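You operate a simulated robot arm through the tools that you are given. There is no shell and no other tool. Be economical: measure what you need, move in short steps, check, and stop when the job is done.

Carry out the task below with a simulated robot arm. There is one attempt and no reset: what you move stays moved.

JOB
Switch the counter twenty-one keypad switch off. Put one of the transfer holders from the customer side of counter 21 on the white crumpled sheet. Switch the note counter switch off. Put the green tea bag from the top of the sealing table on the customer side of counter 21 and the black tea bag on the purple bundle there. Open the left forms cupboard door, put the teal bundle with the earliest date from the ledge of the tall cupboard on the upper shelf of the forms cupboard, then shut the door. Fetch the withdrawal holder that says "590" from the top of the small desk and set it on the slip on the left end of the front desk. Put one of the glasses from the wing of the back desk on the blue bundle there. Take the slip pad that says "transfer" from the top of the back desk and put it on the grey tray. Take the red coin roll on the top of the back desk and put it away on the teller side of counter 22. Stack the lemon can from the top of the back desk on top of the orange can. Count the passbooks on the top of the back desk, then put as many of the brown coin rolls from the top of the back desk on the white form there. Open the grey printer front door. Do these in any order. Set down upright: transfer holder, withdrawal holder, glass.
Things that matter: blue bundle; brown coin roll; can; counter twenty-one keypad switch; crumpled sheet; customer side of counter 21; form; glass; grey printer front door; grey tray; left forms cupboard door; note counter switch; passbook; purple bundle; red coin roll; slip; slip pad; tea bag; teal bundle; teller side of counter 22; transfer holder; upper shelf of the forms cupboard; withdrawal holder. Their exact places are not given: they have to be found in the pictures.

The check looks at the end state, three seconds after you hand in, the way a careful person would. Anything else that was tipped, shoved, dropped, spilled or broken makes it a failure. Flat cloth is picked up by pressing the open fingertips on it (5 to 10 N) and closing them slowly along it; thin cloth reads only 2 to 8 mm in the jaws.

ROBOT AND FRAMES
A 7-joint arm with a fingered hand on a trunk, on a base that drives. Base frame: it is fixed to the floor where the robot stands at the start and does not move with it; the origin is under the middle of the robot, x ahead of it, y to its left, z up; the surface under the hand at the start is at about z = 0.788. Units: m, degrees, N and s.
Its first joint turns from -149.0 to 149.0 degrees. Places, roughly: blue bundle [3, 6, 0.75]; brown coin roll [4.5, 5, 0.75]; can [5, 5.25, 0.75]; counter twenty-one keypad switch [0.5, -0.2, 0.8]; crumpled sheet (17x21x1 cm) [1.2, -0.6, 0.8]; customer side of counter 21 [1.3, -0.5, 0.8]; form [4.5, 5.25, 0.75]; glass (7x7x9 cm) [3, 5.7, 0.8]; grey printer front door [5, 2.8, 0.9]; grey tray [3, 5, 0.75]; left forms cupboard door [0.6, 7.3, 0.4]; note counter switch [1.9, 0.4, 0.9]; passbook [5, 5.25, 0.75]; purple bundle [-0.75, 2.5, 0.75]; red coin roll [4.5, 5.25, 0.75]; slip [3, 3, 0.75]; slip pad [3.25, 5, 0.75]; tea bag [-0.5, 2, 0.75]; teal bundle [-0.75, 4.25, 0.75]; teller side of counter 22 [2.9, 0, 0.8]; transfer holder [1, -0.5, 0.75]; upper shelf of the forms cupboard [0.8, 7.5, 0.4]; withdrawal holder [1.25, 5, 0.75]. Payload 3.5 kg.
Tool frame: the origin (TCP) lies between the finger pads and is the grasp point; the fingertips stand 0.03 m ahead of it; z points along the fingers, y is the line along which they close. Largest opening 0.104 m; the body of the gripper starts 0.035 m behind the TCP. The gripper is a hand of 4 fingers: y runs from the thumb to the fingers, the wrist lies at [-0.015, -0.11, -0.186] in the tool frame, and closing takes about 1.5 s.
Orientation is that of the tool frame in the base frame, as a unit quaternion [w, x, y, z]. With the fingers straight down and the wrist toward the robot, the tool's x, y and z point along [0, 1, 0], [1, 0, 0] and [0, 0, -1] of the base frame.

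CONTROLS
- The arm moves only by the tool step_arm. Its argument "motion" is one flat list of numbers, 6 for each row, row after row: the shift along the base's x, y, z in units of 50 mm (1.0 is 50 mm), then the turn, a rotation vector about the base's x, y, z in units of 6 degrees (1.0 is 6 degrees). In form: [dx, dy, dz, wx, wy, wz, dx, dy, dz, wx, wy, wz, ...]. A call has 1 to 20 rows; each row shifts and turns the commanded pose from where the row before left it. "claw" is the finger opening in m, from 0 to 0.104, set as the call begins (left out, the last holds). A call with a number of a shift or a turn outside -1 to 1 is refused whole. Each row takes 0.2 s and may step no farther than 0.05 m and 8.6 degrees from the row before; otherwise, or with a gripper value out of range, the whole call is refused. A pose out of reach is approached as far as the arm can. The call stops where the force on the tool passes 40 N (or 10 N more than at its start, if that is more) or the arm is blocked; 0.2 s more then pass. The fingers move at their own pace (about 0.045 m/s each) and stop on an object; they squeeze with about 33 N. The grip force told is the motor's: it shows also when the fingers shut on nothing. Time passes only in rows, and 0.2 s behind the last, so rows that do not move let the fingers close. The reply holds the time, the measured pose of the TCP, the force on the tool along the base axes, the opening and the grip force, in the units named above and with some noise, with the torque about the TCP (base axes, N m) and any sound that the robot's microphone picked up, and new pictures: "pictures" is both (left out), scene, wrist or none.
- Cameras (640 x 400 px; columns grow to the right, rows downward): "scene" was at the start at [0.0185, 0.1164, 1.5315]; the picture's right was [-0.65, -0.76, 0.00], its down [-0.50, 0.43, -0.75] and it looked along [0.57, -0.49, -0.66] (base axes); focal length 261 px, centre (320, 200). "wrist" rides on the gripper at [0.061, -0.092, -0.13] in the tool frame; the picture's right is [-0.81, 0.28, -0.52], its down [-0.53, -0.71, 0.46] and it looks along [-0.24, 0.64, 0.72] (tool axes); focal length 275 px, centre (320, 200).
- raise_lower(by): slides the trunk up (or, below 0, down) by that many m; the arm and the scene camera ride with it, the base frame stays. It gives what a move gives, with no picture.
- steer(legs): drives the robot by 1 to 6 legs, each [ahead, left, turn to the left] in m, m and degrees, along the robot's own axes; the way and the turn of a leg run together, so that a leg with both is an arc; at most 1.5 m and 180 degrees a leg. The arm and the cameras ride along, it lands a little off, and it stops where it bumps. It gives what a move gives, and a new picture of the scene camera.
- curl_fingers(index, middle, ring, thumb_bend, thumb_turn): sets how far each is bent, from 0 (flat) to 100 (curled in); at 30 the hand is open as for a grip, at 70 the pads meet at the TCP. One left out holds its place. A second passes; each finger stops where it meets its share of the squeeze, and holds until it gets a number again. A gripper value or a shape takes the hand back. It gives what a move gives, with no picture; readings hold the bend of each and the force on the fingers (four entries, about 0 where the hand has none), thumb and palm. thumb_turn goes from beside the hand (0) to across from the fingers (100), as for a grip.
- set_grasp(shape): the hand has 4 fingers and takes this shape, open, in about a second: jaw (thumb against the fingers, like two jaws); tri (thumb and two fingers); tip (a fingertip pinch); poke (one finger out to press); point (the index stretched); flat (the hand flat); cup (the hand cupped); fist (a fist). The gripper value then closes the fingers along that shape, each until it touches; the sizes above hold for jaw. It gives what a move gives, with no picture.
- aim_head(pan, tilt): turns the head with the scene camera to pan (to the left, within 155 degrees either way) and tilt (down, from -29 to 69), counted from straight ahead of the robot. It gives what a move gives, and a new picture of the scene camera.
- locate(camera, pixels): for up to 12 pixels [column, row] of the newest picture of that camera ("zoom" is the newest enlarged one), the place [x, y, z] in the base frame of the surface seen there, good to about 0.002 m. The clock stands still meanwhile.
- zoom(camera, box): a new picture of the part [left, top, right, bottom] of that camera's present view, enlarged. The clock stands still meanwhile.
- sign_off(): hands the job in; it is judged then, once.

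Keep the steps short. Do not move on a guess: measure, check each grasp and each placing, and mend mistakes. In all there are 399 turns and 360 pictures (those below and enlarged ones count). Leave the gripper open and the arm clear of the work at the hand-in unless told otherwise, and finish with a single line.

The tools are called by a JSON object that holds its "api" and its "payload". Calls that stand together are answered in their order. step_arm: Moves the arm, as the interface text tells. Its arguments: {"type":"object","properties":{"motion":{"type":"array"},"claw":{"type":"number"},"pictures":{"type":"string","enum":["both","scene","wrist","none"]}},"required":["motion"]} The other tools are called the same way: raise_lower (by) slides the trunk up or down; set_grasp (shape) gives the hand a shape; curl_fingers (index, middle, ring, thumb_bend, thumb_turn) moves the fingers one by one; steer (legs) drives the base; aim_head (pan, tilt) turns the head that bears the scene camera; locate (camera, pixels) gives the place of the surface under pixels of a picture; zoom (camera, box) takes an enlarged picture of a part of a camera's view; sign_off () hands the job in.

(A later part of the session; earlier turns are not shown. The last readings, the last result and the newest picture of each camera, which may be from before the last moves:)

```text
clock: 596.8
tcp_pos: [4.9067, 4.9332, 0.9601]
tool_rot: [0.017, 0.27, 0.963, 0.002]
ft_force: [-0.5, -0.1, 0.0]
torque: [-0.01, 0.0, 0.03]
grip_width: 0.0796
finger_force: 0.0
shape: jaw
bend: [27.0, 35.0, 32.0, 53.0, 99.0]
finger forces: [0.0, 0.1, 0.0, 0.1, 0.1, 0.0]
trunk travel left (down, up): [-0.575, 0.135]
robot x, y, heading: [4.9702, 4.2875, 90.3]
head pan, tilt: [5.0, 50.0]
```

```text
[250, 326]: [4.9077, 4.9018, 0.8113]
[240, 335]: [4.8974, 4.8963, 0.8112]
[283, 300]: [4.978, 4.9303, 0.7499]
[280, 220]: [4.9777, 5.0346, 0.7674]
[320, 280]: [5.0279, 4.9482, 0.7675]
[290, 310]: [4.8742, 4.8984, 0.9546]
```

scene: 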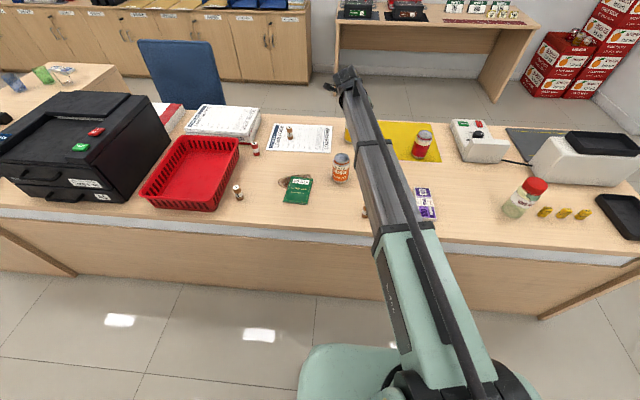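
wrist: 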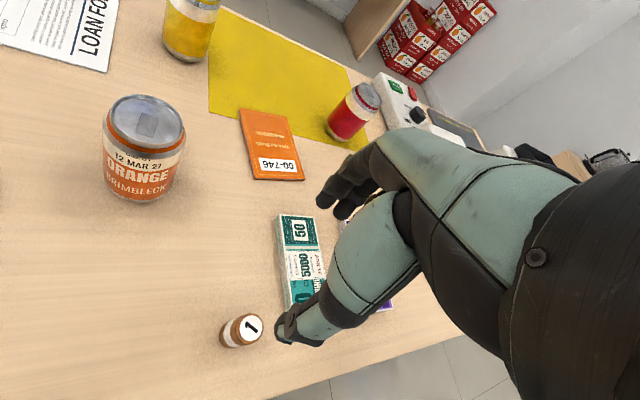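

{"api": "step_arm", "payload": {"motion": [-0.1, -0.58, -0.3, 0, 0, 0, 0, 0, -0.9, 0, 0, 0, 0, 0, -0.9, 0, 0, 0, 0, 0, -0.8, 0, 0, 0, 0, 0, -0.26, 0, 0, 0], "claw": 0.06, "pictures": "wrist"}}

{"api": "step_arm", "payload": {"motion": [0, 0, 0, 0, 0, 0, 0, 0, 0, 0, 0, 0, 0, 0, 0, 0, 0, 0, 0, 0, 0, 0, 0, 0, 0, 0, 0, 0, 0, 0, 0, 0, 0, 0, 0, 0], "claw": 0.01, "pictures": "wrist"}}

```text
clock: 598.0
tcp_pos: [4.9002, 4.9035, 0.8034]
tool_rot: [0.015, 0.269, 0.963, 0.002]
ft_force: [-0.2, -0.4, 0.8]
torque: [0.02, 0.0, 0.04]
grip_width: 0.0604
finger_force: 0.2
shape: jaw
bend: [74.0, 41.0, 38.0, 66.0, 100.0]
finger forces: [0.1, 0.0, 0.0, 0.0, 0.1, 0.0]
trunk travel left (down, up): [-0.575, 0.135]
robot x, y, heading: [4.9694, 4.2884, 90.0]
head pan, tilt: [5.0, 50.0]
```

wrist: 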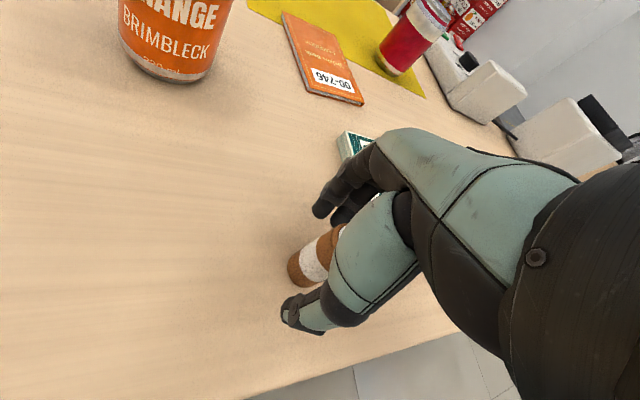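

```text
clock: 599.4
tcp_pos: [4.8997, 4.9043, 0.803]
tool_rot: [0.016, 0.269, 0.963, 0.002]
ft_force: [0.0, -0.2, 0.8]
torque: [0.01, 0.02, -0.02]
grip_width: 0.0139
finger_force: 33.6
shape: jaw
bend: [72.0, 59.0, 70.0, 79.0, 100.0]
finger forces: [0.1, 10.7, 8.9, 0.0, 0.1, 0.1]
trunk travel left (down, up): [-0.575, 0.135]
robot x, y, heading: [4.9696, 4.2874, 90.1]
head pan, tilt: [5.0, 50.0]
```

wrist: 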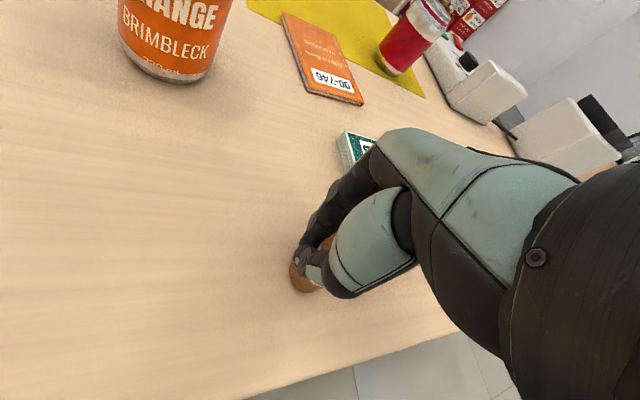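

The thumb isn't in contact properly. I'll reopen and look before anything else.

{"api": "step_arm", "payload": {"motion": [0, 0, 0, 0, 0, 0, 0, 0, 0, 0, 0, 0, 0, 0, 0, 0, 0, 0, 0, 0, 0, 0, 0, 0], "claw": 0.07, "pictures": "none"}}

{"api": "zoom", "payload": {"camera": "wrist", "box": [220, 180, 420, 350]}}

{"api": "locate", "payload": {"camera": "zoom", "pixels": [[230, 250], [270, 230], [300, 190], [320, 270], [330, 160], [340, 100], [250, 300]]}}

```text
clock: 600.4
tcp_pos: [4.8996, 4.9037, 0.8041]
tool_rot: [0.016, 0.27, 0.963, 0.002]
ft_force: [-0.9, -0.3, 0.1]
torque: [0.01, 0.02, 0.0]
grip_width: 0.0696
finger_force: 0.0
shape: jaw
bend: [28.0, 38.0, 35.0, 60.0, 100.0]
finger forces: [0.0, 0.0, 0.0, 0.0, 0.0, 0.0]
trunk travel left (down, up): [-0.575, 0.135]
robot x, y, heading: [4.9728, 4.286, 90.3]
head pan, tilt: [5.0, 50.0]
```

```text
2.35 times, centred on (320, 265) of wrist
```

zoom: 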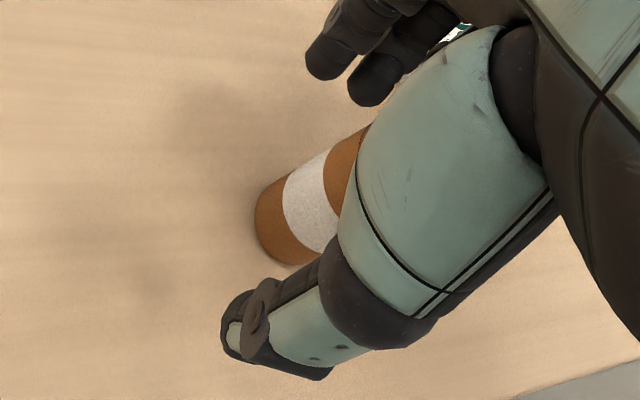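

```text
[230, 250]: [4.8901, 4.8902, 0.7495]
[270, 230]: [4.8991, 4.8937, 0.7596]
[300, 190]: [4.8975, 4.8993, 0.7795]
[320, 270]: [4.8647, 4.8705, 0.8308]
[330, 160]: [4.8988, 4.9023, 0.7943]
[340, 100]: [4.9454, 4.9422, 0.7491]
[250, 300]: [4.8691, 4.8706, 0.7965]
```

The roll is undisturbed. I'll shift 8 mm so it sits between thumb and index, lower 6 mm, and close again.

{"api": "step_arm", "payload": {"motion": [0.14, -0.08, -0.12, 0, 0, 0, 0, 0, 0, 0, 0, 0], "pictures": "none"}}

{"api": "step_arm", "payload": {"motion": [0, 0, 0, 0, 0, 0, 0, 0, 0, 0, 0, 0, 0, 0, 0, 0, 0, 0, 0, 0, 0, 0, 0, 0, 0, 0, 0, 0, 0, 0, 0, 0, 0, 0, 0, 0], "claw": 0.01, "pictures": "none"}}

{"api": "zoom", "payload": {"camera": "wrist", "box": [220, 180, 420, 350]}}

```text
clock: 601.0
tcp_pos: [4.9069, 4.9006, 0.7982]
tool_rot: [0.017, 0.269, 0.963, 0.002]
ft_force: [-1.1, 0.4, 0.4]
torque: [-0.03, 0.04, 0.01]
grip_width: 0.0697
finger_force: 0.1
shape: jaw
bend: [28.0, 38.0, 35.0, 60.0, 100.0]
finger forces: [0.0, 0.0, 0.0, 0.1, 0.0, 0.1]
trunk travel left (down, up): [-0.575, 0.135]
robot x, y, heading: [4.9718, 4.287, 90.1]
head pan, tilt: [5.0, 50.0]
```

```text
clock: 602.4
tcp_pos: [4.9065, 4.8989, 0.7985]
tool_rot: [0.014, 0.269, 0.963, 0.002]
ft_force: [-0.8, 0.3, 0.7]
torque: [-0.01, 0.0, 0.03]
grip_width: 0.0173
finger_force: 33.2
shape: jaw
bend: [73.0, 58.0, 67.0, 77.0, 100.0]
finger forces: [13.8, 12.9, 0.0, 0.1, 23.2, 0.0]
trunk travel left (down, up): [-0.575, 0.135]
robot x, y, heading: [4.9683, 4.2862, 90.3]
head pan, tilt: [5.0, 50.0]
```

```text
2.35 times, centred on (320, 265) of wrist
```

zoom: 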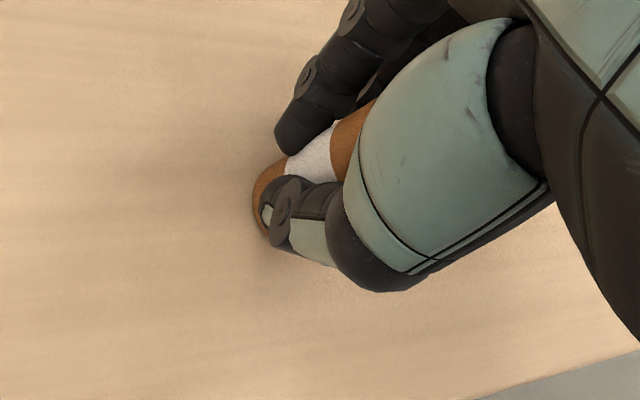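

Good grip. Lift, drive a bit, then carry to the form.

{"api": "step_arm", "payload": {"motion": [0, 0, 0.6, 0, 0, 0, 0, 0, 0.9, 0, 0, 0, 0, 0, 0.9, 0, 0, 0, 0, 0, 0.9, 0, 0, 0], "pictures": "wrist"}}

{"api": "steer", "payload": {"legs": [[0.12, 0.22, 0]]}}

```text
clock: 603.4
tcp_pos: [4.9061, 4.8995, 0.962]
tool_rot: [0.014, 0.269, 0.963, 0.002]
ft_force: [-0.2, 0.1, -1.0]
torque: [0.01, 0.01, 0.0]
grip_width: 0.0171
finger_force: 32.7
shape: jaw
bend: [73.0, 58.0, 67.0, 77.0, 100.0]
finger forces: [13.5, 12.5, 0.1, 0.0, 22.3, 0.0]
trunk travel left (down, up): [-0.575, 0.135]
robot x, y, heading: [4.9713, 4.2863, 90.2]
head pan, tilt: [5.0, 50.0]
```

wrist: 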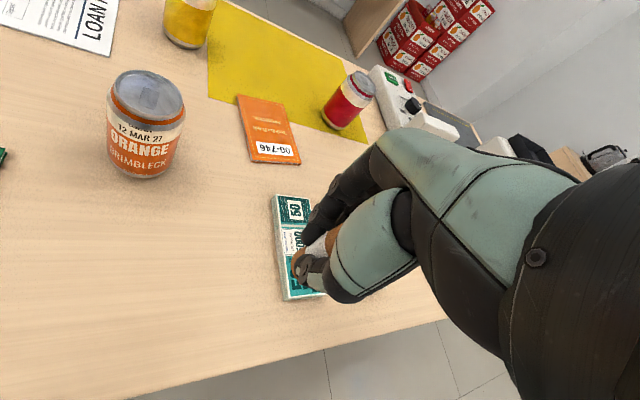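

```text
clock: 605.2
tcp_pos: [4.6857, 5.0184, 0.9599]
tool_rot: [0.016, 0.267, 0.964, 0.002]
ft_force: [0.5, 0.1, -1.1]
torque: [0.01, 0.03, -0.01]
grip_width: 0.0172
finger_force: 33.3
shape: jaw
bend: [73.0, 58.0, 67.0, 77.0, 100.0]
finger forces: [13.5, 12.5, 0.1, 0.0, 22.3, 0.1]
trunk travel left (down, up): [-0.575, 0.135]
robot x, y, heading: [4.7526, 4.4047, 90.3]
head pan, tilt: [5.0, 50.0]
```

scene: 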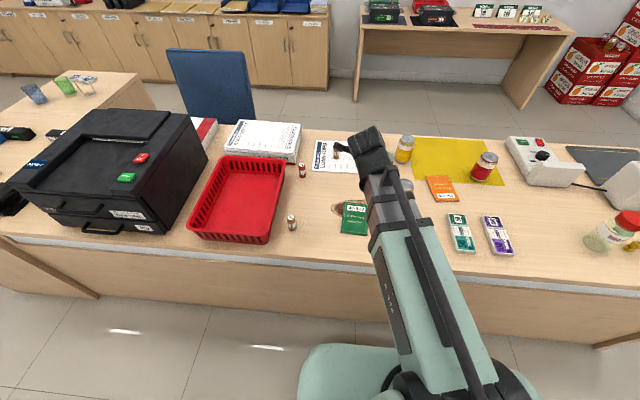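

{"api": "step_arm", "payload": {"motion": [-0.08, 0.9, 0, 0, 0, 0, -0.08, 0.9, 0, 0, 0, 0, -0.08, 0.9, 0, 0, 0, 0, -0.08, 0.9, 0, 0, 0, 0, -0.08, 0.9, 0, 0, 0, 0, -0.08, 0.9, 0, 0, 0, 0, 0, 0.8, -0.2, 0, 0, 0, 0, 0, -0.9, 0, 0, 0, 0, 0, -0.9, 0, 0, 0, 0, 0, -0.9, 0, 0, 0], "pictures": "wrist"}}

{"api": "step_arm", "payload": {"motion": [0, 0, -0.2, 0, 0, 0, 0, 0, 0, 0, 0, 0], "pictures": "none"}}

```text
clock: 607.4
tcp_pos: [4.6606, 5.3278, 0.8148]
tool_rot: [0.014, 0.268, 0.963, 0.001]
ft_force: [0.8, -0.1, -1.1]
torque: [-0.03, 0.03, -0.01]
grip_width: 0.0167
finger_force: 32.8
shape: jaw
bend: [73.0, 58.0, 67.0, 77.0, 100.0]
finger forces: [13.4, 12.6, 0.2, 0.1, 21.9, 0.0]
trunk travel left (down, up): [-0.575, 0.135]
robot x, y, heading: [4.7502, 4.4061, 90.3]
head pan, tilt: [5.0, 50.0]
```

wrist: 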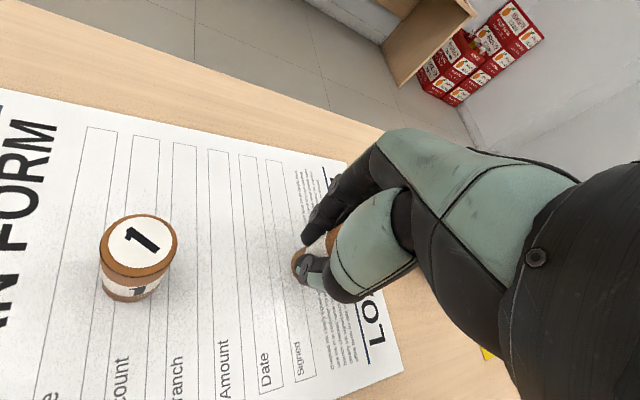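

```text
clock: 608.0
tcp_pos: [4.6613, 5.3279, 0.8054]
tool_rot: [0.016, 0.267, 0.964, 0.003]
ft_force: [-0.1, -0.1, -1.3]
torque: [0.0, 0.04, -0.02]
grip_width: 0.0171
finger_force: 33.6
shape: jaw
bend: [73.0, 58.0, 67.0, 77.0, 100.0]
finger forces: [13.4, 12.6, 0.3, 0.0, 21.9, 0.1]
trunk travel left (down, up): [-0.575, 0.135]
robot x, y, heading: [4.7515, 4.4076, 90.4]
head pan, tilt: [5.0, 50.0]
```

{"api": "step_arm", "payload": {"motion": [0, 0, -0.08, 0, 0, 0, 0, 0, 0, 0, 0, 0], "pictures": "none"}}

{"api": "step_arm", "payload": {"motion": [0, 0, -0.05, 0, 0, 0, 0, 0, 0, 0, 0, 0], "pictures": "none"}}

```text
clock: 608.6
tcp_pos: [4.6605, 5.3285, 0.8014]
tool_rot: [0.016, 0.267, 0.964, 0.001]
ft_force: [-0.4, 1.0, -2.3]
torque: [-0.05, 0.04, -0.02]
grip_width: 0.017
finger_force: 32.7
shape: jaw
bend: [73.0, 58.0, 67.0, 77.0, 100.0]
finger forces: [13.3, 12.6, 0.3, 0.1, 21.9, 0.1]
trunk travel left (down, up): [-0.575, 0.135]
robot x, y, heading: [4.7525, 4.4038, 90.3]
head pan, tilt: [5.0, 50.0]
```

```text
clock: 609.2
tcp_pos: [4.6614, 5.3281, 0.7997]
tool_rot: [0.015, 0.267, 0.964, 0.002]
ft_force: [-1.3, 0.5, 2.9]
torque: [0.03, -0.04, 0.0]
grip_width: 0.0171
finger_force: 33.3
shape: jaw
bend: [73.0, 58.0, 67.0, 77.0, 100.0]
finger forces: [14.1, 12.6, 0.2, 0.0, 23.1, 0.1]
trunk travel left (down, up): [-0.575, 0.135]
robot x, y, heading: [4.7519, 4.4039, 90.3]
head pan, tilt: [5.0, 50.0]
```

Contact. Lower a hair, release, lift.

{"api": "step_arm", "payload": {"motion": [0, 0, -0.02, 0, 0, 0, 0, 0, 0, 0, 0, 0], "pictures": "none"}}

{"api": "step_arm", "payload": {"motion": [0, 0, 0, 0, 0, 0, 0, 0, 0, 0, 0, 0, 0, 0, 0, 0, 0, 0, 0, 0, 0, 0, 0, 0, 0, 0, 0.5, 0, 0, 0, 0, 0, 0.9, 0, 0, 0, 0, 0, 0.9, 0, 0, 0, 0, 0, 0.9, 0, 0, 0], "claw": 0.08, "pictures": "wrist"}}

```text
clock: 609.8
tcp_pos: [4.6609, 5.3271, 0.7997]
tool_rot: [0.015, 0.267, 0.963, 0.002]
ft_force: [-2.4, 1.2, 7.1]
torque: [0.07, -0.04, 0.03]
grip_width: 0.0174
finger_force: 32.5
shape: jaw
bend: [73.0, 58.0, 67.0, 77.0, 100.0]
finger forces: [14.4, 13.2, 0.1, 0.1, 24.6, 0.0]
trunk travel left (down, up): [-0.575, 0.135]
robot x, y, heading: [4.752, 4.4081, 90.4]
head pan, tilt: [5.0, 50.0]
```

```text
clock: 611.6
tcp_pos: [4.6611, 5.3275, 0.9592]
tool_rot: [0.015, 0.267, 0.964, 0.003]
ft_force: [-0.9, 0.1, -0.5]
torque: [-0.02, 0.02, 0.01]
grip_width: 0.0796
finger_force: 0.0
shape: jaw
bend: [27.0, 35.0, 32.0, 53.0, 99.0]
finger forces: [0.1, 0.1, 0.0, 0.0, 0.1, 0.0]
trunk travel left (down, up): [-0.575, 0.135]
robot x, y, heading: [4.7518, 4.4073, 90.3]
head pan, tilt: [5.0, 50.0]
```

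wrist: 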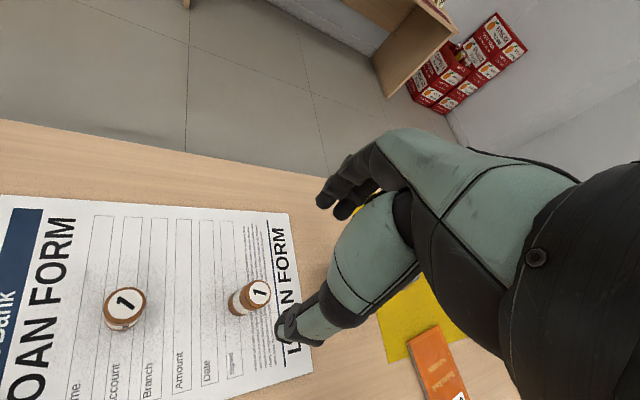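

Two brown rolls stand on the form. Now the lemon (yellow) can: move above it and measure.

{"api": "step_arm", "payload": {"motion": [0.5, 0, 0.6, 0, 0, 0, 0.8, 0, 0.4, 0, 0, 0, 0.8, -0.1, 0, 0, 0, 0, 0.8, -0.1, 0, 0, 0, 0, 0.6, -0.2, 0, 0, 0, 0], "claw": 0.104}}

{"api": "zoom", "payload": {"camera": "wrist", "box": [120, 200, 380, 400]}}

```text
clock: 612.8
tcp_pos: [4.8365, 5.3077, 1.0095]
tool_rot: [0.016, 0.268, 0.963, 0.002]
ft_force: [-0.5, -0.4, -0.2]
torque: [-0.01, -0.01, 0.0]
grip_width: 0.1038
finger_force: 0.0
shape: jaw
bend: [30.0, 30.0, 30.0, 30.0, 98.0]
finger forces: [0.0, 0.0, 0.0, 0.1, 0.0, 0.0]
trunk travel left (down, up): [-0.575, 0.135]
robot x, y, heading: [4.7505, 4.402, 90.2]
head pan, tilt: [5.0, 50.0]
```

scene: 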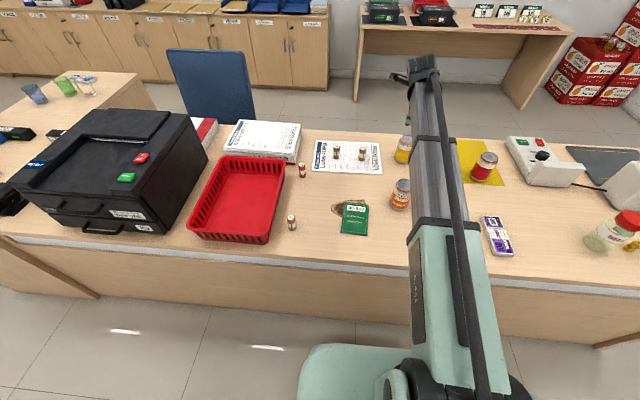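
wrist: 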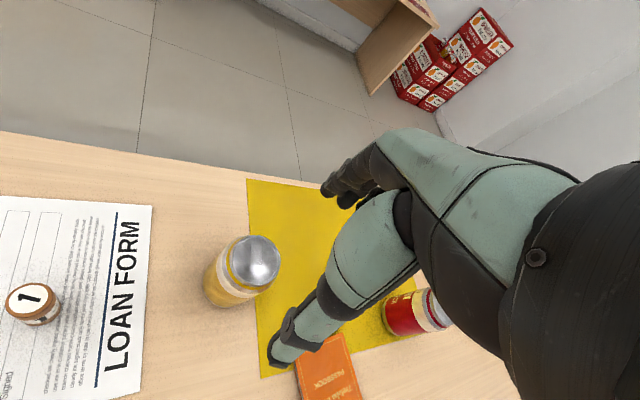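

```text
2.00 times, centred on (250, 300) of wrist
```

zoom: 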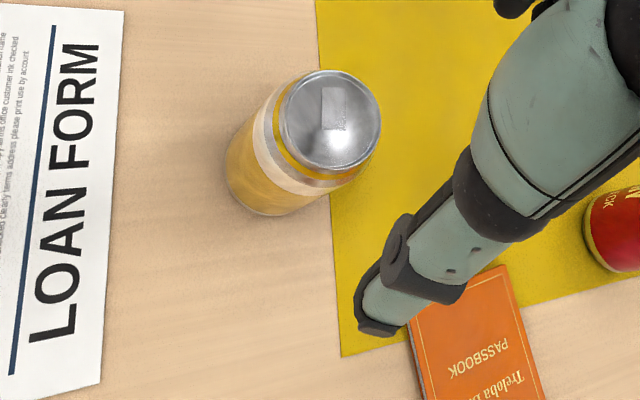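

{"api": "locate", "payload": {"camera": "zoom", "pixels": [[332, 120], [286, 115], [376, 120], [332, 76], [330, 164]]}}

{"api": "zoom", "payload": {"camera": "scene", "box": [380, 130, 440, 215]}}

{"api": "locate", "payload": {"camera": "zoom", "pixels": [[190, 210], [165, 215], [270, 215], [220, 232], [215, 205], [220, 370], [250, 20], [260, 30]]}}

```text
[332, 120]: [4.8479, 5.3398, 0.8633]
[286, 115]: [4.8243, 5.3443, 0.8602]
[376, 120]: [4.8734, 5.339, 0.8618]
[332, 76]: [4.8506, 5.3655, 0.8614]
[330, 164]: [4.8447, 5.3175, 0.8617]
```

```text
4.71 times, centred on (410, 172) of scene
```

zoom: 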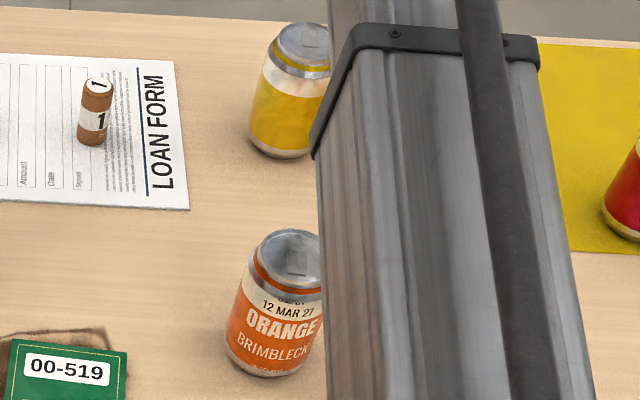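

```text
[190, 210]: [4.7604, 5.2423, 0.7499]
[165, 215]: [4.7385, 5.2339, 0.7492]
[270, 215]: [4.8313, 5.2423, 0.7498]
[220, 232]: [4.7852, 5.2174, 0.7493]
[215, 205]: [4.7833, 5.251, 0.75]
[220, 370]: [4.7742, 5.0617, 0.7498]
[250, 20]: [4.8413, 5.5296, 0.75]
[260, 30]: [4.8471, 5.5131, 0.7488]
```

Lid centre (4.849, 5.341), top z 0.863. Descend around it.

{"api": "step_arm", "payload": {"motion": [0.04, 0.78, 0, 0, 0, 0, 0, 0, -0.9, 0, 0, 0, 0, 0, -0.9, 0, 0, 0, 0, 0, -0.9, 0, 0, 0, 0, 0, -0.75, 0, 0, 0], "pictures": "wrist"}}

{"api": "step_arm", "payload": {"motion": [0, 0, 0, 0, 0, 0, 0, 0, 0, 0, 0, 0, 0, 0, 0, 0, 0, 0, 0, 0, 0, 0, 0, 0, 0, 0, 0, 0, 0, 0, 0, 0, 0, 0, 0, 0], "claw": 0.04, "pictures": "wrist"}}

```text
clock: 614.0
tcp_pos: [4.8379, 5.3471, 0.8363]
tool_rot: [0.015, 0.267, 0.963, 0.002]
ft_force: [0.0, -0.2, -0.1]
torque: [0.0, 0.02, 0.0]
grip_width: 0.1036
finger_force: 0.0
shape: jaw
bend: [30.0, 30.0, 30.0, 30.0, 98.0]
finger forces: [0.0, 0.0, 0.0, 0.0, 0.1, 0.0]
trunk travel left (down, up): [-0.575, 0.135]
robot x, y, heading: [4.7513, 4.4014, 90.4]
head pan, tilt: [5.0, 50.0]
```

wrist: 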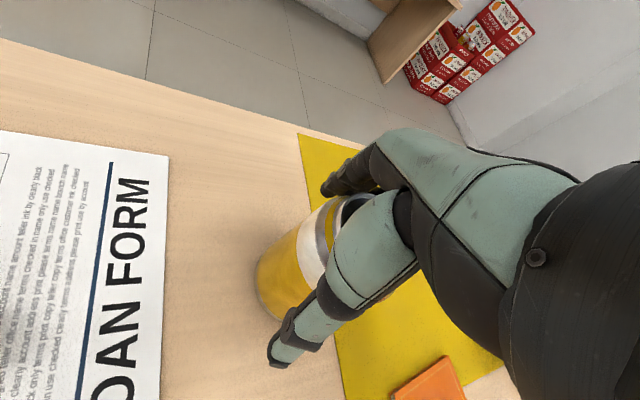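

```text
clock: 615.4
tcp_pos: [4.8383, 5.347, 0.8361]
tool_rot: [0.015, 0.267, 0.964, 0.002]
ft_force: [0.1, -0.8, -0.6]
torque: [0.0, 0.05, 0.05]
grip_width: 0.0541
finger_force: 33.3
shape: jaw
bend: [74.0, 41.0, 40.0, 70.0, 100.0]
finger forces: [14.5, 9.5, 4.2, 0.1, 28.7, 0.1]
trunk travel left (down, up): [-0.575, 0.135]
robot x, y, heading: [4.7501, 4.4083, 90.3]
head pan, tilt: [5.0, 50.0]
```

wrist: 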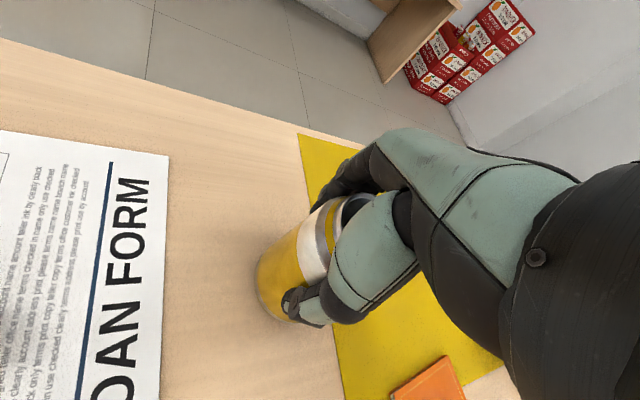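

Gripped. Lift to clear, and measure the orange can's lid.

{"api": "step_arm", "payload": {"motion": [0, 0, 0.6, 0, 0, 0, 0, 0, 0.9, 0, 0, 0, 0, 0, 0.9, 0, 0, 0, 0, 0, 0.9, 0, 0, 0, 0, 0, 0.6, 0, 0, 0, -0.6, 0, 0, 0, 0, 0, -0.8, -0.3, 0, 0, 0, 0, -0.8, -0.3, 0, 0, 0, 0]}}

{"api": "zoom", "payload": {"camera": "scene", "box": [370, 160, 434, 220]}}

```text
clock: 617.2
tcp_pos: [4.7289, 5.317, 1.0315]
tool_rot: [0.015, 0.268, 0.963, 0.002]
ft_force: [-0.2, -0.7, -3.1]
torque: [0.04, 0.04, -0.01]
grip_width: 0.0537
finger_force: 33.2
shape: jaw
bend: [74.0, 41.0, 41.0, 70.0, 99.0]
finger forces: [14.7, 9.4, 4.5, 0.0, 28.8, 0.0]
trunk travel left (down, up): [-0.575, 0.135]
robot x, y, heading: [4.7526, 4.407, 90.1]
head pan, tilt: [5.0, 50.0]
```

scene: 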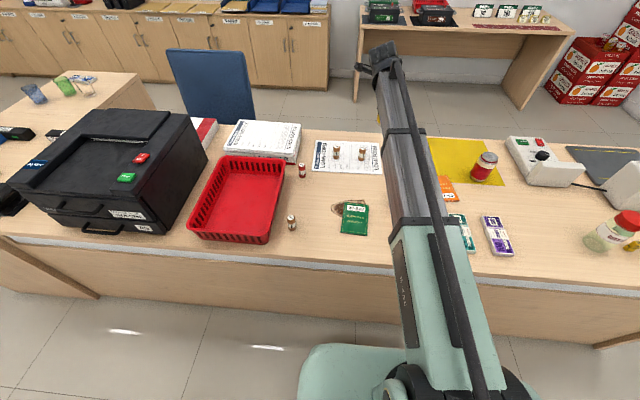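
wrist: 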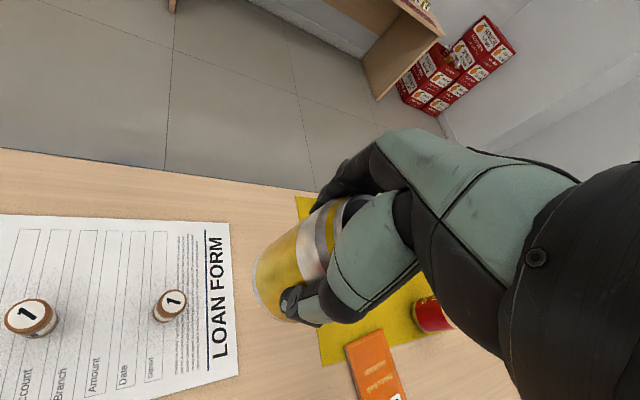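

```text
6.67 times, centred on (402, 190) of scene
```

zoom: 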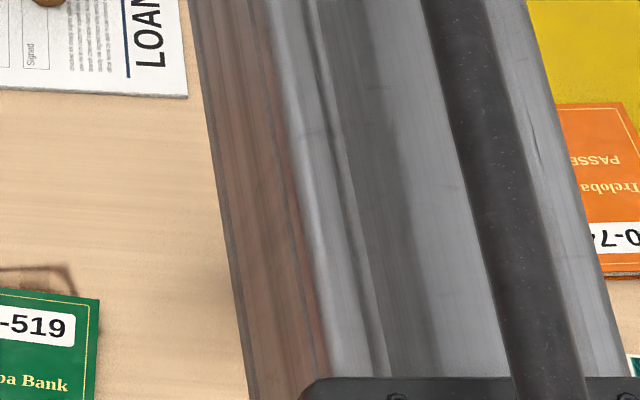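

{"api": "step_arm", "payload": {"motion": [0.15, -0.85, 0, 0, 0, 0, 0.15, -0.85, 0, 0, 0, 0, 0.15, -0.85, 0, 0, 0, 0, 0.15, -0.85, 0, 0, 0, 0, 0.15, -0.85, 0, 0, 0, 0, 0.15, -0.85, 0, 0, 0, 0, 0.15, -0.85, 0, 0, 0, 0, 0.3, -0.85, 0, 0, 0, 0], "pictures": "wrist"}}

```text
clock: 619.0
tcp_pos: [4.7946, 4.9763, 1.0304]
tool_rot: [0.015, 0.268, 0.963, 0.002]
ft_force: [0.5, -0.5, -3.7]
torque: [-0.02, 0.06, 0.01]
grip_width: 0.0536
finger_force: 33.3
shape: jaw
bend: [74.0, 41.0, 41.0, 70.0, 99.0]
finger forces: [15.1, 9.5, 4.7, 0.0, 28.8, 0.0]
trunk travel left (down, up): [-0.575, 0.135]
robot x, y, heading: [4.7483, 4.4057, 90.5]
head pan, tilt: [5.0, 50.0]
```

wrist: 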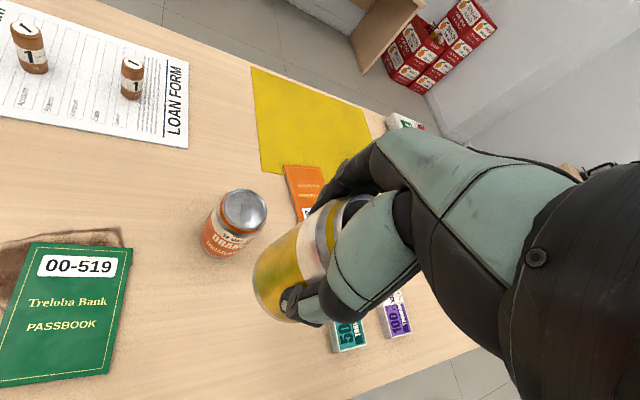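

{"api": "zoom", "payload": {"camera": "wrist", "box": [190, 170, 286, 270]}}

{"api": "locate", "payload": {"camera": "zoom", "pixels": [[212, 160], [130, 155], [300, 165], [215, 90], [210, 235]]}}

{"api": "locate", "payload": {"camera": "wrist", "pixels": [[262, 300], [256, 285], [290, 225], [270, 255], [325, 230], [345, 205]]}}

```text
4.00 times, centred on (238, 220) of wrist
```

zoom: 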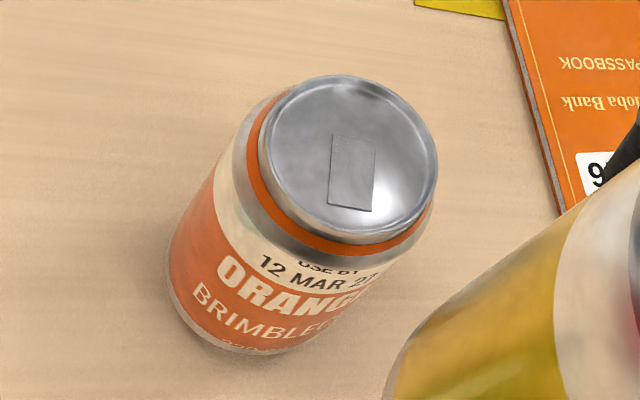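

```text
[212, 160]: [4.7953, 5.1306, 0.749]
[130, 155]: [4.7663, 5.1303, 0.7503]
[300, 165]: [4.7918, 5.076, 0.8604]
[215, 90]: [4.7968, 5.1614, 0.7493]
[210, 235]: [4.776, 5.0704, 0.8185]
```

```text
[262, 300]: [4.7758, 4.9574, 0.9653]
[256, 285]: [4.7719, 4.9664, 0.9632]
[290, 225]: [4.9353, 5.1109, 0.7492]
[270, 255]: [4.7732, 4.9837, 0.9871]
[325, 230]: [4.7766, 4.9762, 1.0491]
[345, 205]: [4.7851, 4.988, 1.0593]
```

{"api": "locate", "payload": {"camera": "zoom", "pixels": [[350, 155], [270, 150], [430, 165], [345, 85], [350, 228]]}}

{"api": "zoom", "payload": {"camera": "wrist", "box": [240, 180, 380, 330]}}

```text
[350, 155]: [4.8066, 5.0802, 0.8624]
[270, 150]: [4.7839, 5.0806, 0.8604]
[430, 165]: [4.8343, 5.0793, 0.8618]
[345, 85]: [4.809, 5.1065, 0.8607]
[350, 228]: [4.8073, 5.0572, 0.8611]
```

```text
2.67 times, centred on (310, 255) of wrist
```

zoom: 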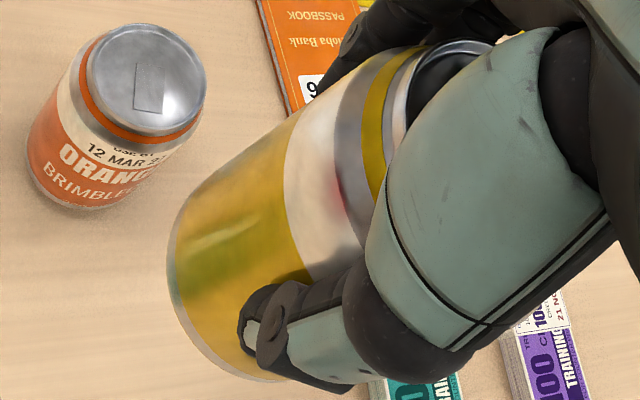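

Orange lid centre (4.809, 5.082, 0.8625). Move the yellow can over it and lower.

{"api": "step_arm", "payload": {"motion": [0.04, 0.74, 0, 0, 0, 0, 0.04, 0.74, 0, 0, 0, 0, 0.04, 0.74, 0, 0, 0, 0, 0, 0, -0.6, 0, 0, 0, 0, 0, -0.6, 0, 0, 0]}}

{"api": "zoom", "payload": {"camera": "wrist", "box": [200, 160, 400, 360]}}

```text
clock: 620.2
tcp_pos: [4.8033, 5.0892, 0.9721]
tool_rot: [0.016, 0.267, 0.964, 0.002]
ft_force: [-0.3, -0.8, -3.2]
torque: [0.01, 0.03, 0.01]
grip_width: 0.0536
finger_force: 32.7
shape: jaw
bend: [74.0, 41.0, 41.0, 70.0, 99.0]
finger forces: [15.0, 9.6, 4.9, 0.0, 28.9, 0.1]
trunk travel left (down, up): [-0.575, 0.135]
robot x, y, heading: [4.7515, 4.4054, 90.3]
head pan, tilt: [5.0, 50.0]
```

scene: 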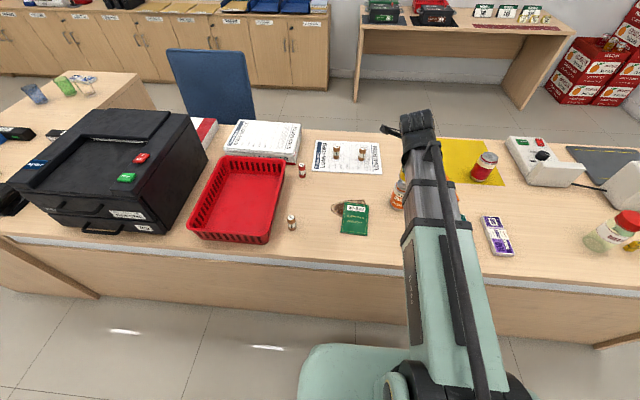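
wrist: 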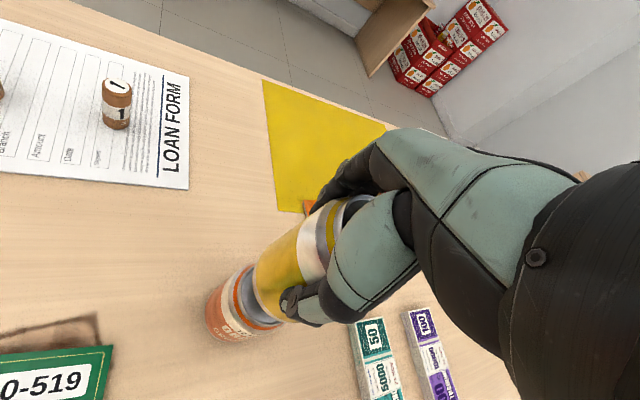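

```text
2.00 times, centred on (300, 260) of wrist
```

zoom: 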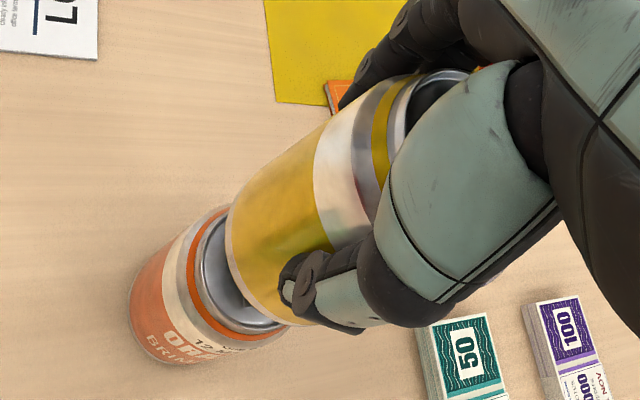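

{"api": "step_arm", "payload": {"motion": [-0.06, -0.04, -0.3, 0, 0, 0, 0, 0, 0, 0, 0, 0], "pictures": "none"}}

{"api": "zoom", "payload": {"camera": "wrist", "box": [200, 200, 360, 360]}}

{"api": "zoom", "payload": {"camera": "scene", "box": [375, 155, 425, 220]}}

```text
clock: 620.8
tcp_pos: [4.7993, 5.0863, 0.9557]
tool_rot: [0.015, 0.267, 0.964, 0.002]
ft_force: [-0.4, -0.1, -3.6]
torque: [0.06, 0.04, 0.03]
grip_width: 0.0536
finger_force: 32.7
shape: jaw
bend: [74.0, 41.0, 41.0, 70.0, 99.0]
finger forces: [14.9, 9.6, 4.9, 0.0, 28.8, 0.1]
trunk travel left (down, up): [-0.575, 0.135]
robot x, y, heading: [4.75, 4.4028, 90.5]
head pan, tilt: [5.0, 50.0]
```

```text
2.50 times, centred on (280, 280) of wrist
```

zoom: 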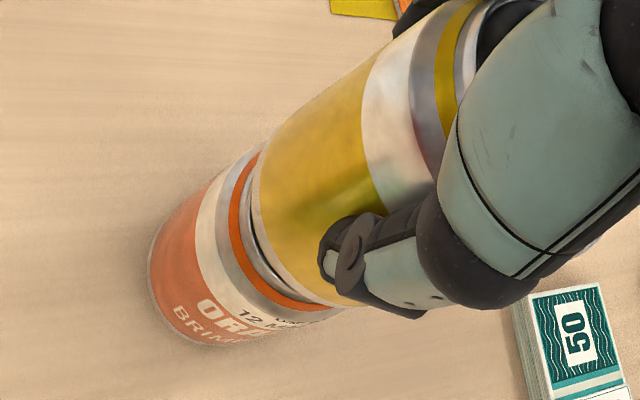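

```text
6.15 times, centred on (400, 188) of scene
```

zoom: 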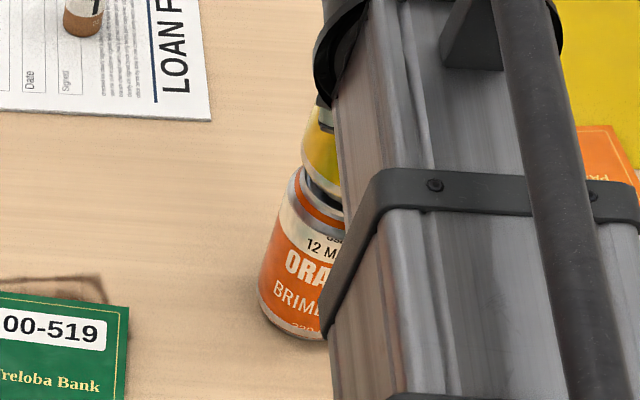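

{"api": "step_arm", "payload": {"motion": [0, 0, -0.06, 0, 0, 0, 0, 0, 0, 0, 0, 0], "pictures": "none"}}

{"api": "step_arm", "payload": {"motion": [0, 0, -0.05, 0, 0, 0, 0, 0, 0, 0, 0, 0], "pictures": "none"}}

{"api": "step_arm", "payload": {"motion": [0, 0, -0.03, 0, 0, 0, 0, 0, 0, 0, 0, 0], "pictures": "none"}}

```text
clock: 621.4
tcp_pos: [4.7985, 5.0862, 0.9535]
tool_rot: [0.016, 0.267, 0.964, 0.002]
ft_force: [0.2, -0.4, -3.3]
torque: [0.02, 0.03, -0.02]
grip_width: 0.0534
finger_force: 33.3
shape: jaw
bend: [74.0, 41.0, 41.0, 70.0, 99.0]
finger forces: [14.9, 9.6, 4.9, 0.0, 28.8, 0.0]
trunk travel left (down, up): [-0.575, 0.135]
robot x, y, heading: [4.7514, 4.4025, 90.2]
head pan, tilt: [5.0, 50.0]
```

```text
clock: 622.0
tcp_pos: [4.7993, 5.0861, 0.9504]
tool_rot: [0.014, 0.267, 0.964, 0.002]
ft_force: [-0.4, 0.4, 2.6]
torque: [-0.03, 0.01, -0.01]
grip_width: 0.0536
finger_force: 33.4
shape: jaw
bend: [74.0, 41.0, 41.0, 70.0, 99.0]
finger forces: [15.2, 9.8, 5.1, 0.1, 29.4, 0.0]
trunk travel left (down, up): [-0.575, 0.135]
robot x, y, heading: [4.7503, 4.4038, 90.4]
head pan, tilt: [5.0, 50.0]
```

```text
clock: 622.6
tcp_pos: [4.798, 5.0855, 0.95]
tool_rot: [0.015, 0.267, 0.964, 0.003]
ft_force: [0.1, 2.8, 14.7]
torque: [-0.02, -0.08, 0.03]
grip_width: 0.054
finger_force: 32.8
shape: jaw
bend: [74.0, 41.0, 41.0, 70.0, 99.0]
finger forces: [16.0, 11.0, 5.6, 0.0, 30.5, 0.0]
trunk travel left (down, up): [-0.575, 0.135]
robot x, y, heading: [4.7522, 4.4071, 90.1]
head pan, tilt: [5.0, 50.0]
```

Seated. Open in two stages and lift straight up.

{"api": "step_arm", "payload": {"motion": [0, 0, 0.02, 0, 0, 0, 0, 0, 0, 0, 0, 0, 0, 0, 0, 0, 0, 0, 0, 0, 0, 0, 0, 0], "claw": 0.075, "pictures": "none"}}

{"api": "step_arm", "payload": {"motion": [0, 0, 0, 0, 0, 0, 0, 0, 0, 0, 0, 0, 0, 0, 0, 0, 0, 0, 0, 0, 0.4, 0, 0, 0, 0, 0, 0.7, 0, 0, 0, 0, 0, 0.9, 0, 0, 0, 0, 0, 0.9, 0, 0, 0], "claw": 0.104, "pictures": "wrist"}}

```text
clock: 623.6
tcp_pos: [4.7995, 5.0865, 0.9497]
tool_rot: [0.016, 0.268, 0.963, 0.001]
ft_force: [0.9, -0.1, -0.1]
torque: [-0.01, 0.01, 0.0]
grip_width: 0.0743
finger_force: 0.1
shape: jaw
bend: [27.0, 37.0, 34.0, 57.0, 99.0]
finger forces: [0.0, 0.0, 0.0, 0.0, 0.0, 0.0]
trunk travel left (down, up): [-0.575, 0.135]
robot x, y, heading: [4.7534, 4.4063, 90.1]
head pan, tilt: [5.0, 50.0]
```

```text
clock: 625.2
tcp_pos: [4.7971, 5.0857, 1.0955]
tool_rot: [0.016, 0.267, 0.964, 0.002]
ft_force: [-0.6, -0.4, -0.8]
torque: [-0.02, 0.02, 0.02]
grip_width: 0.1038
finger_force: 0.0
shape: jaw
bend: [30.0, 30.0, 30.0, 30.0, 98.0]
finger forces: [0.0, 0.1, 0.0, 0.0, 0.0, 0.0]
trunk travel left (down, up): [-0.575, 0.135]
robot x, y, heading: [4.7548, 4.4028, 90.2]
head pan, tilt: [5.0, 50.0]
```

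wrist: 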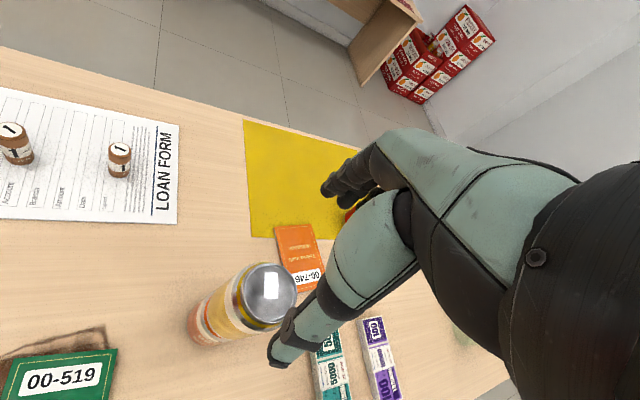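

Stacked. Next the red coin roll; check clearance to the red basket.

{"api": "zoom", "payload": {"camera": "scene", "box": [250, 140, 346, 200]}}

{"api": "locate", "payload": {"camera": "zoom", "pixels": [[235, 125], [225, 160], [230, 115], [345, 165], [350, 180], [345, 240], [335, 150], [280, 110]]}}

```text
6.67 times, centred on (298, 170) of scene
```

zoom: 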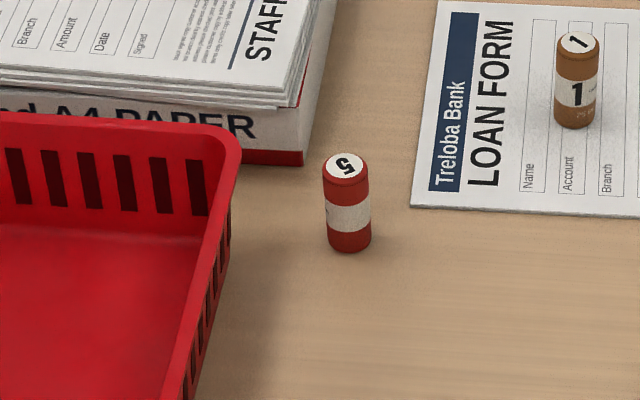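

```text
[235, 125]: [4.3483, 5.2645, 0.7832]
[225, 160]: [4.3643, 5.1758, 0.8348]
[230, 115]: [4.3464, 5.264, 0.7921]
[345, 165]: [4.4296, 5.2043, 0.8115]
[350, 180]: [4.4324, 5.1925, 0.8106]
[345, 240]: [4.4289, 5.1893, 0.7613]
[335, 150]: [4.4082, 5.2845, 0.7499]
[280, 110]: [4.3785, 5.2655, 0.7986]
```

{"api": "step_arm", "payload": {"motion": [-0.92, 0.28, 0, 0, 0, 0, -0.92, 0.28, 0, 0, 0, 0, -0.92, 0.28, 0, 0, 0, 0, -0.92, 0.28, 0, 0, 0, 0, -0.92, 0.28, 0, 0, 0, 0, -0.92, 0.28, 0, 0, 0, 0, -0.92, 0.28, 0, 0, 0, 0, -0.9, 0.27, 0, 0, 0, 0, 0, 0, -0.9, 0, 0, 0, 0, 0, -0.9, 0, 0, 0, 0, 0, -0.9, 0, 0, 0], "claw": 0.065, "pictures": "wrist"}}

{"api": "zoom", "payload": {"camera": "wrist", "box": [160, 200, 400, 400]}}

```text
clock: 627.6
tcp_pos: [4.4316, 5.1991, 0.9597]
tool_rot: [0.015, 0.267, 0.964, 0.003]
ft_force: [0.3, -0.5, -0.3]
torque: [0.01, 0.01, -0.04]
grip_width: 0.0651
finger_force: 0.1
shape: jaw
bend: [28.0, 40.0, 36.0, 63.0, 100.0]
finger forces: [0.0, 0.1, 0.0, 0.0, 0.1, 0.0]
trunk travel left (down, up): [-0.575, 0.135]
robot x, y, heading: [4.751, 4.4064, 90.4]
head pan, tilt: [5.0, 50.0]
```

wrist: 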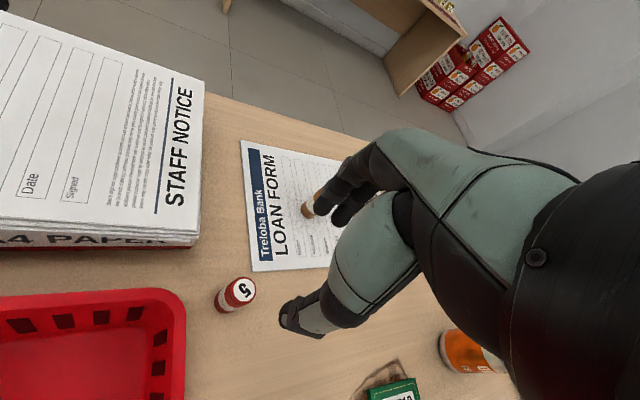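

```text
2.00 times, centred on (280, 300) of wrist
```

zoom: 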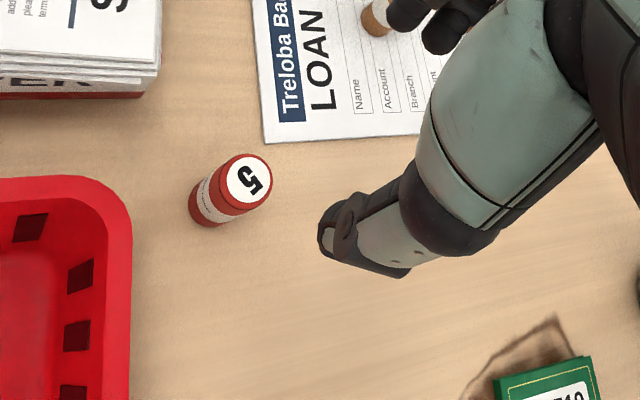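

{"api": "step_arm", "payload": {"motion": [-0.02, -0.05, -0.9, 0, 0, 0, 0, 0, -0.9, 0, 0, 0, 0, 0, -0.9, 0, 0, 0, 0, 0, -0.55, 0, 0, 0], "pictures": "none"}}

{"api": "step_arm", "payload": {"motion": [0, 0, 0, 0, 0, 0, 0, 0, 0, 0, 0, 0, 0, 0, 0, 0, 0, 0, 0, 0, 0, 0, 0, 0, 0, 0, 0, 0, 0, 0, 0, 0, 0, 0, 0, 0], "claw": 0.01, "pictures": "wrist"}}

```text
clock: 628.6
tcp_pos: [4.43, 5.1964, 0.7959]
tool_rot: [0.016, 0.267, 0.964, 0.002]
ft_force: [-0.1, 1.0, -1.3]
torque: [0.02, -0.01, 0.02]
grip_width: 0.0654
finger_force: 0.1
shape: jaw
bend: [28.0, 40.0, 36.0, 63.0, 100.0]
finger forces: [0.0, 0.0, 0.0, 0.0, 0.0, 0.0]
trunk travel left (down, up): [-0.575, 0.135]
robot x, y, heading: [4.7505, 4.4049, 90.3]
head pan, tilt: [5.0, 50.0]
```

```text
clock: 630.0
tcp_pos: [4.4294, 5.1952, 0.7968]
tool_rot: [0.016, 0.267, 0.964, 0.002]
ft_force: [0.1, 0.2, 0.0]
torque: [-0.01, 0.0, -0.02]
grip_width: 0.0158
finger_force: 32.9
shape: jaw
bend: [73.0, 71.0, 70.0, 76.0, 100.0]
finger forces: [20.2, 7.0, 0.0, 0.1, 25.8, 0.0]
trunk travel left (down, up): [-0.575, 0.135]
robot x, y, heading: [4.7499, 4.4084, 90.1]
head pan, tilt: [5.0, 50.0]
```

wrist: 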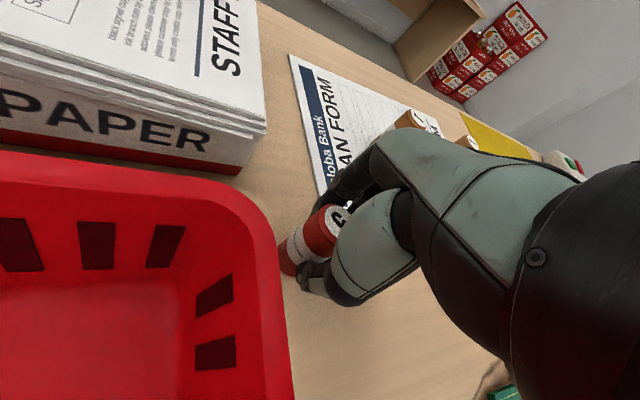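

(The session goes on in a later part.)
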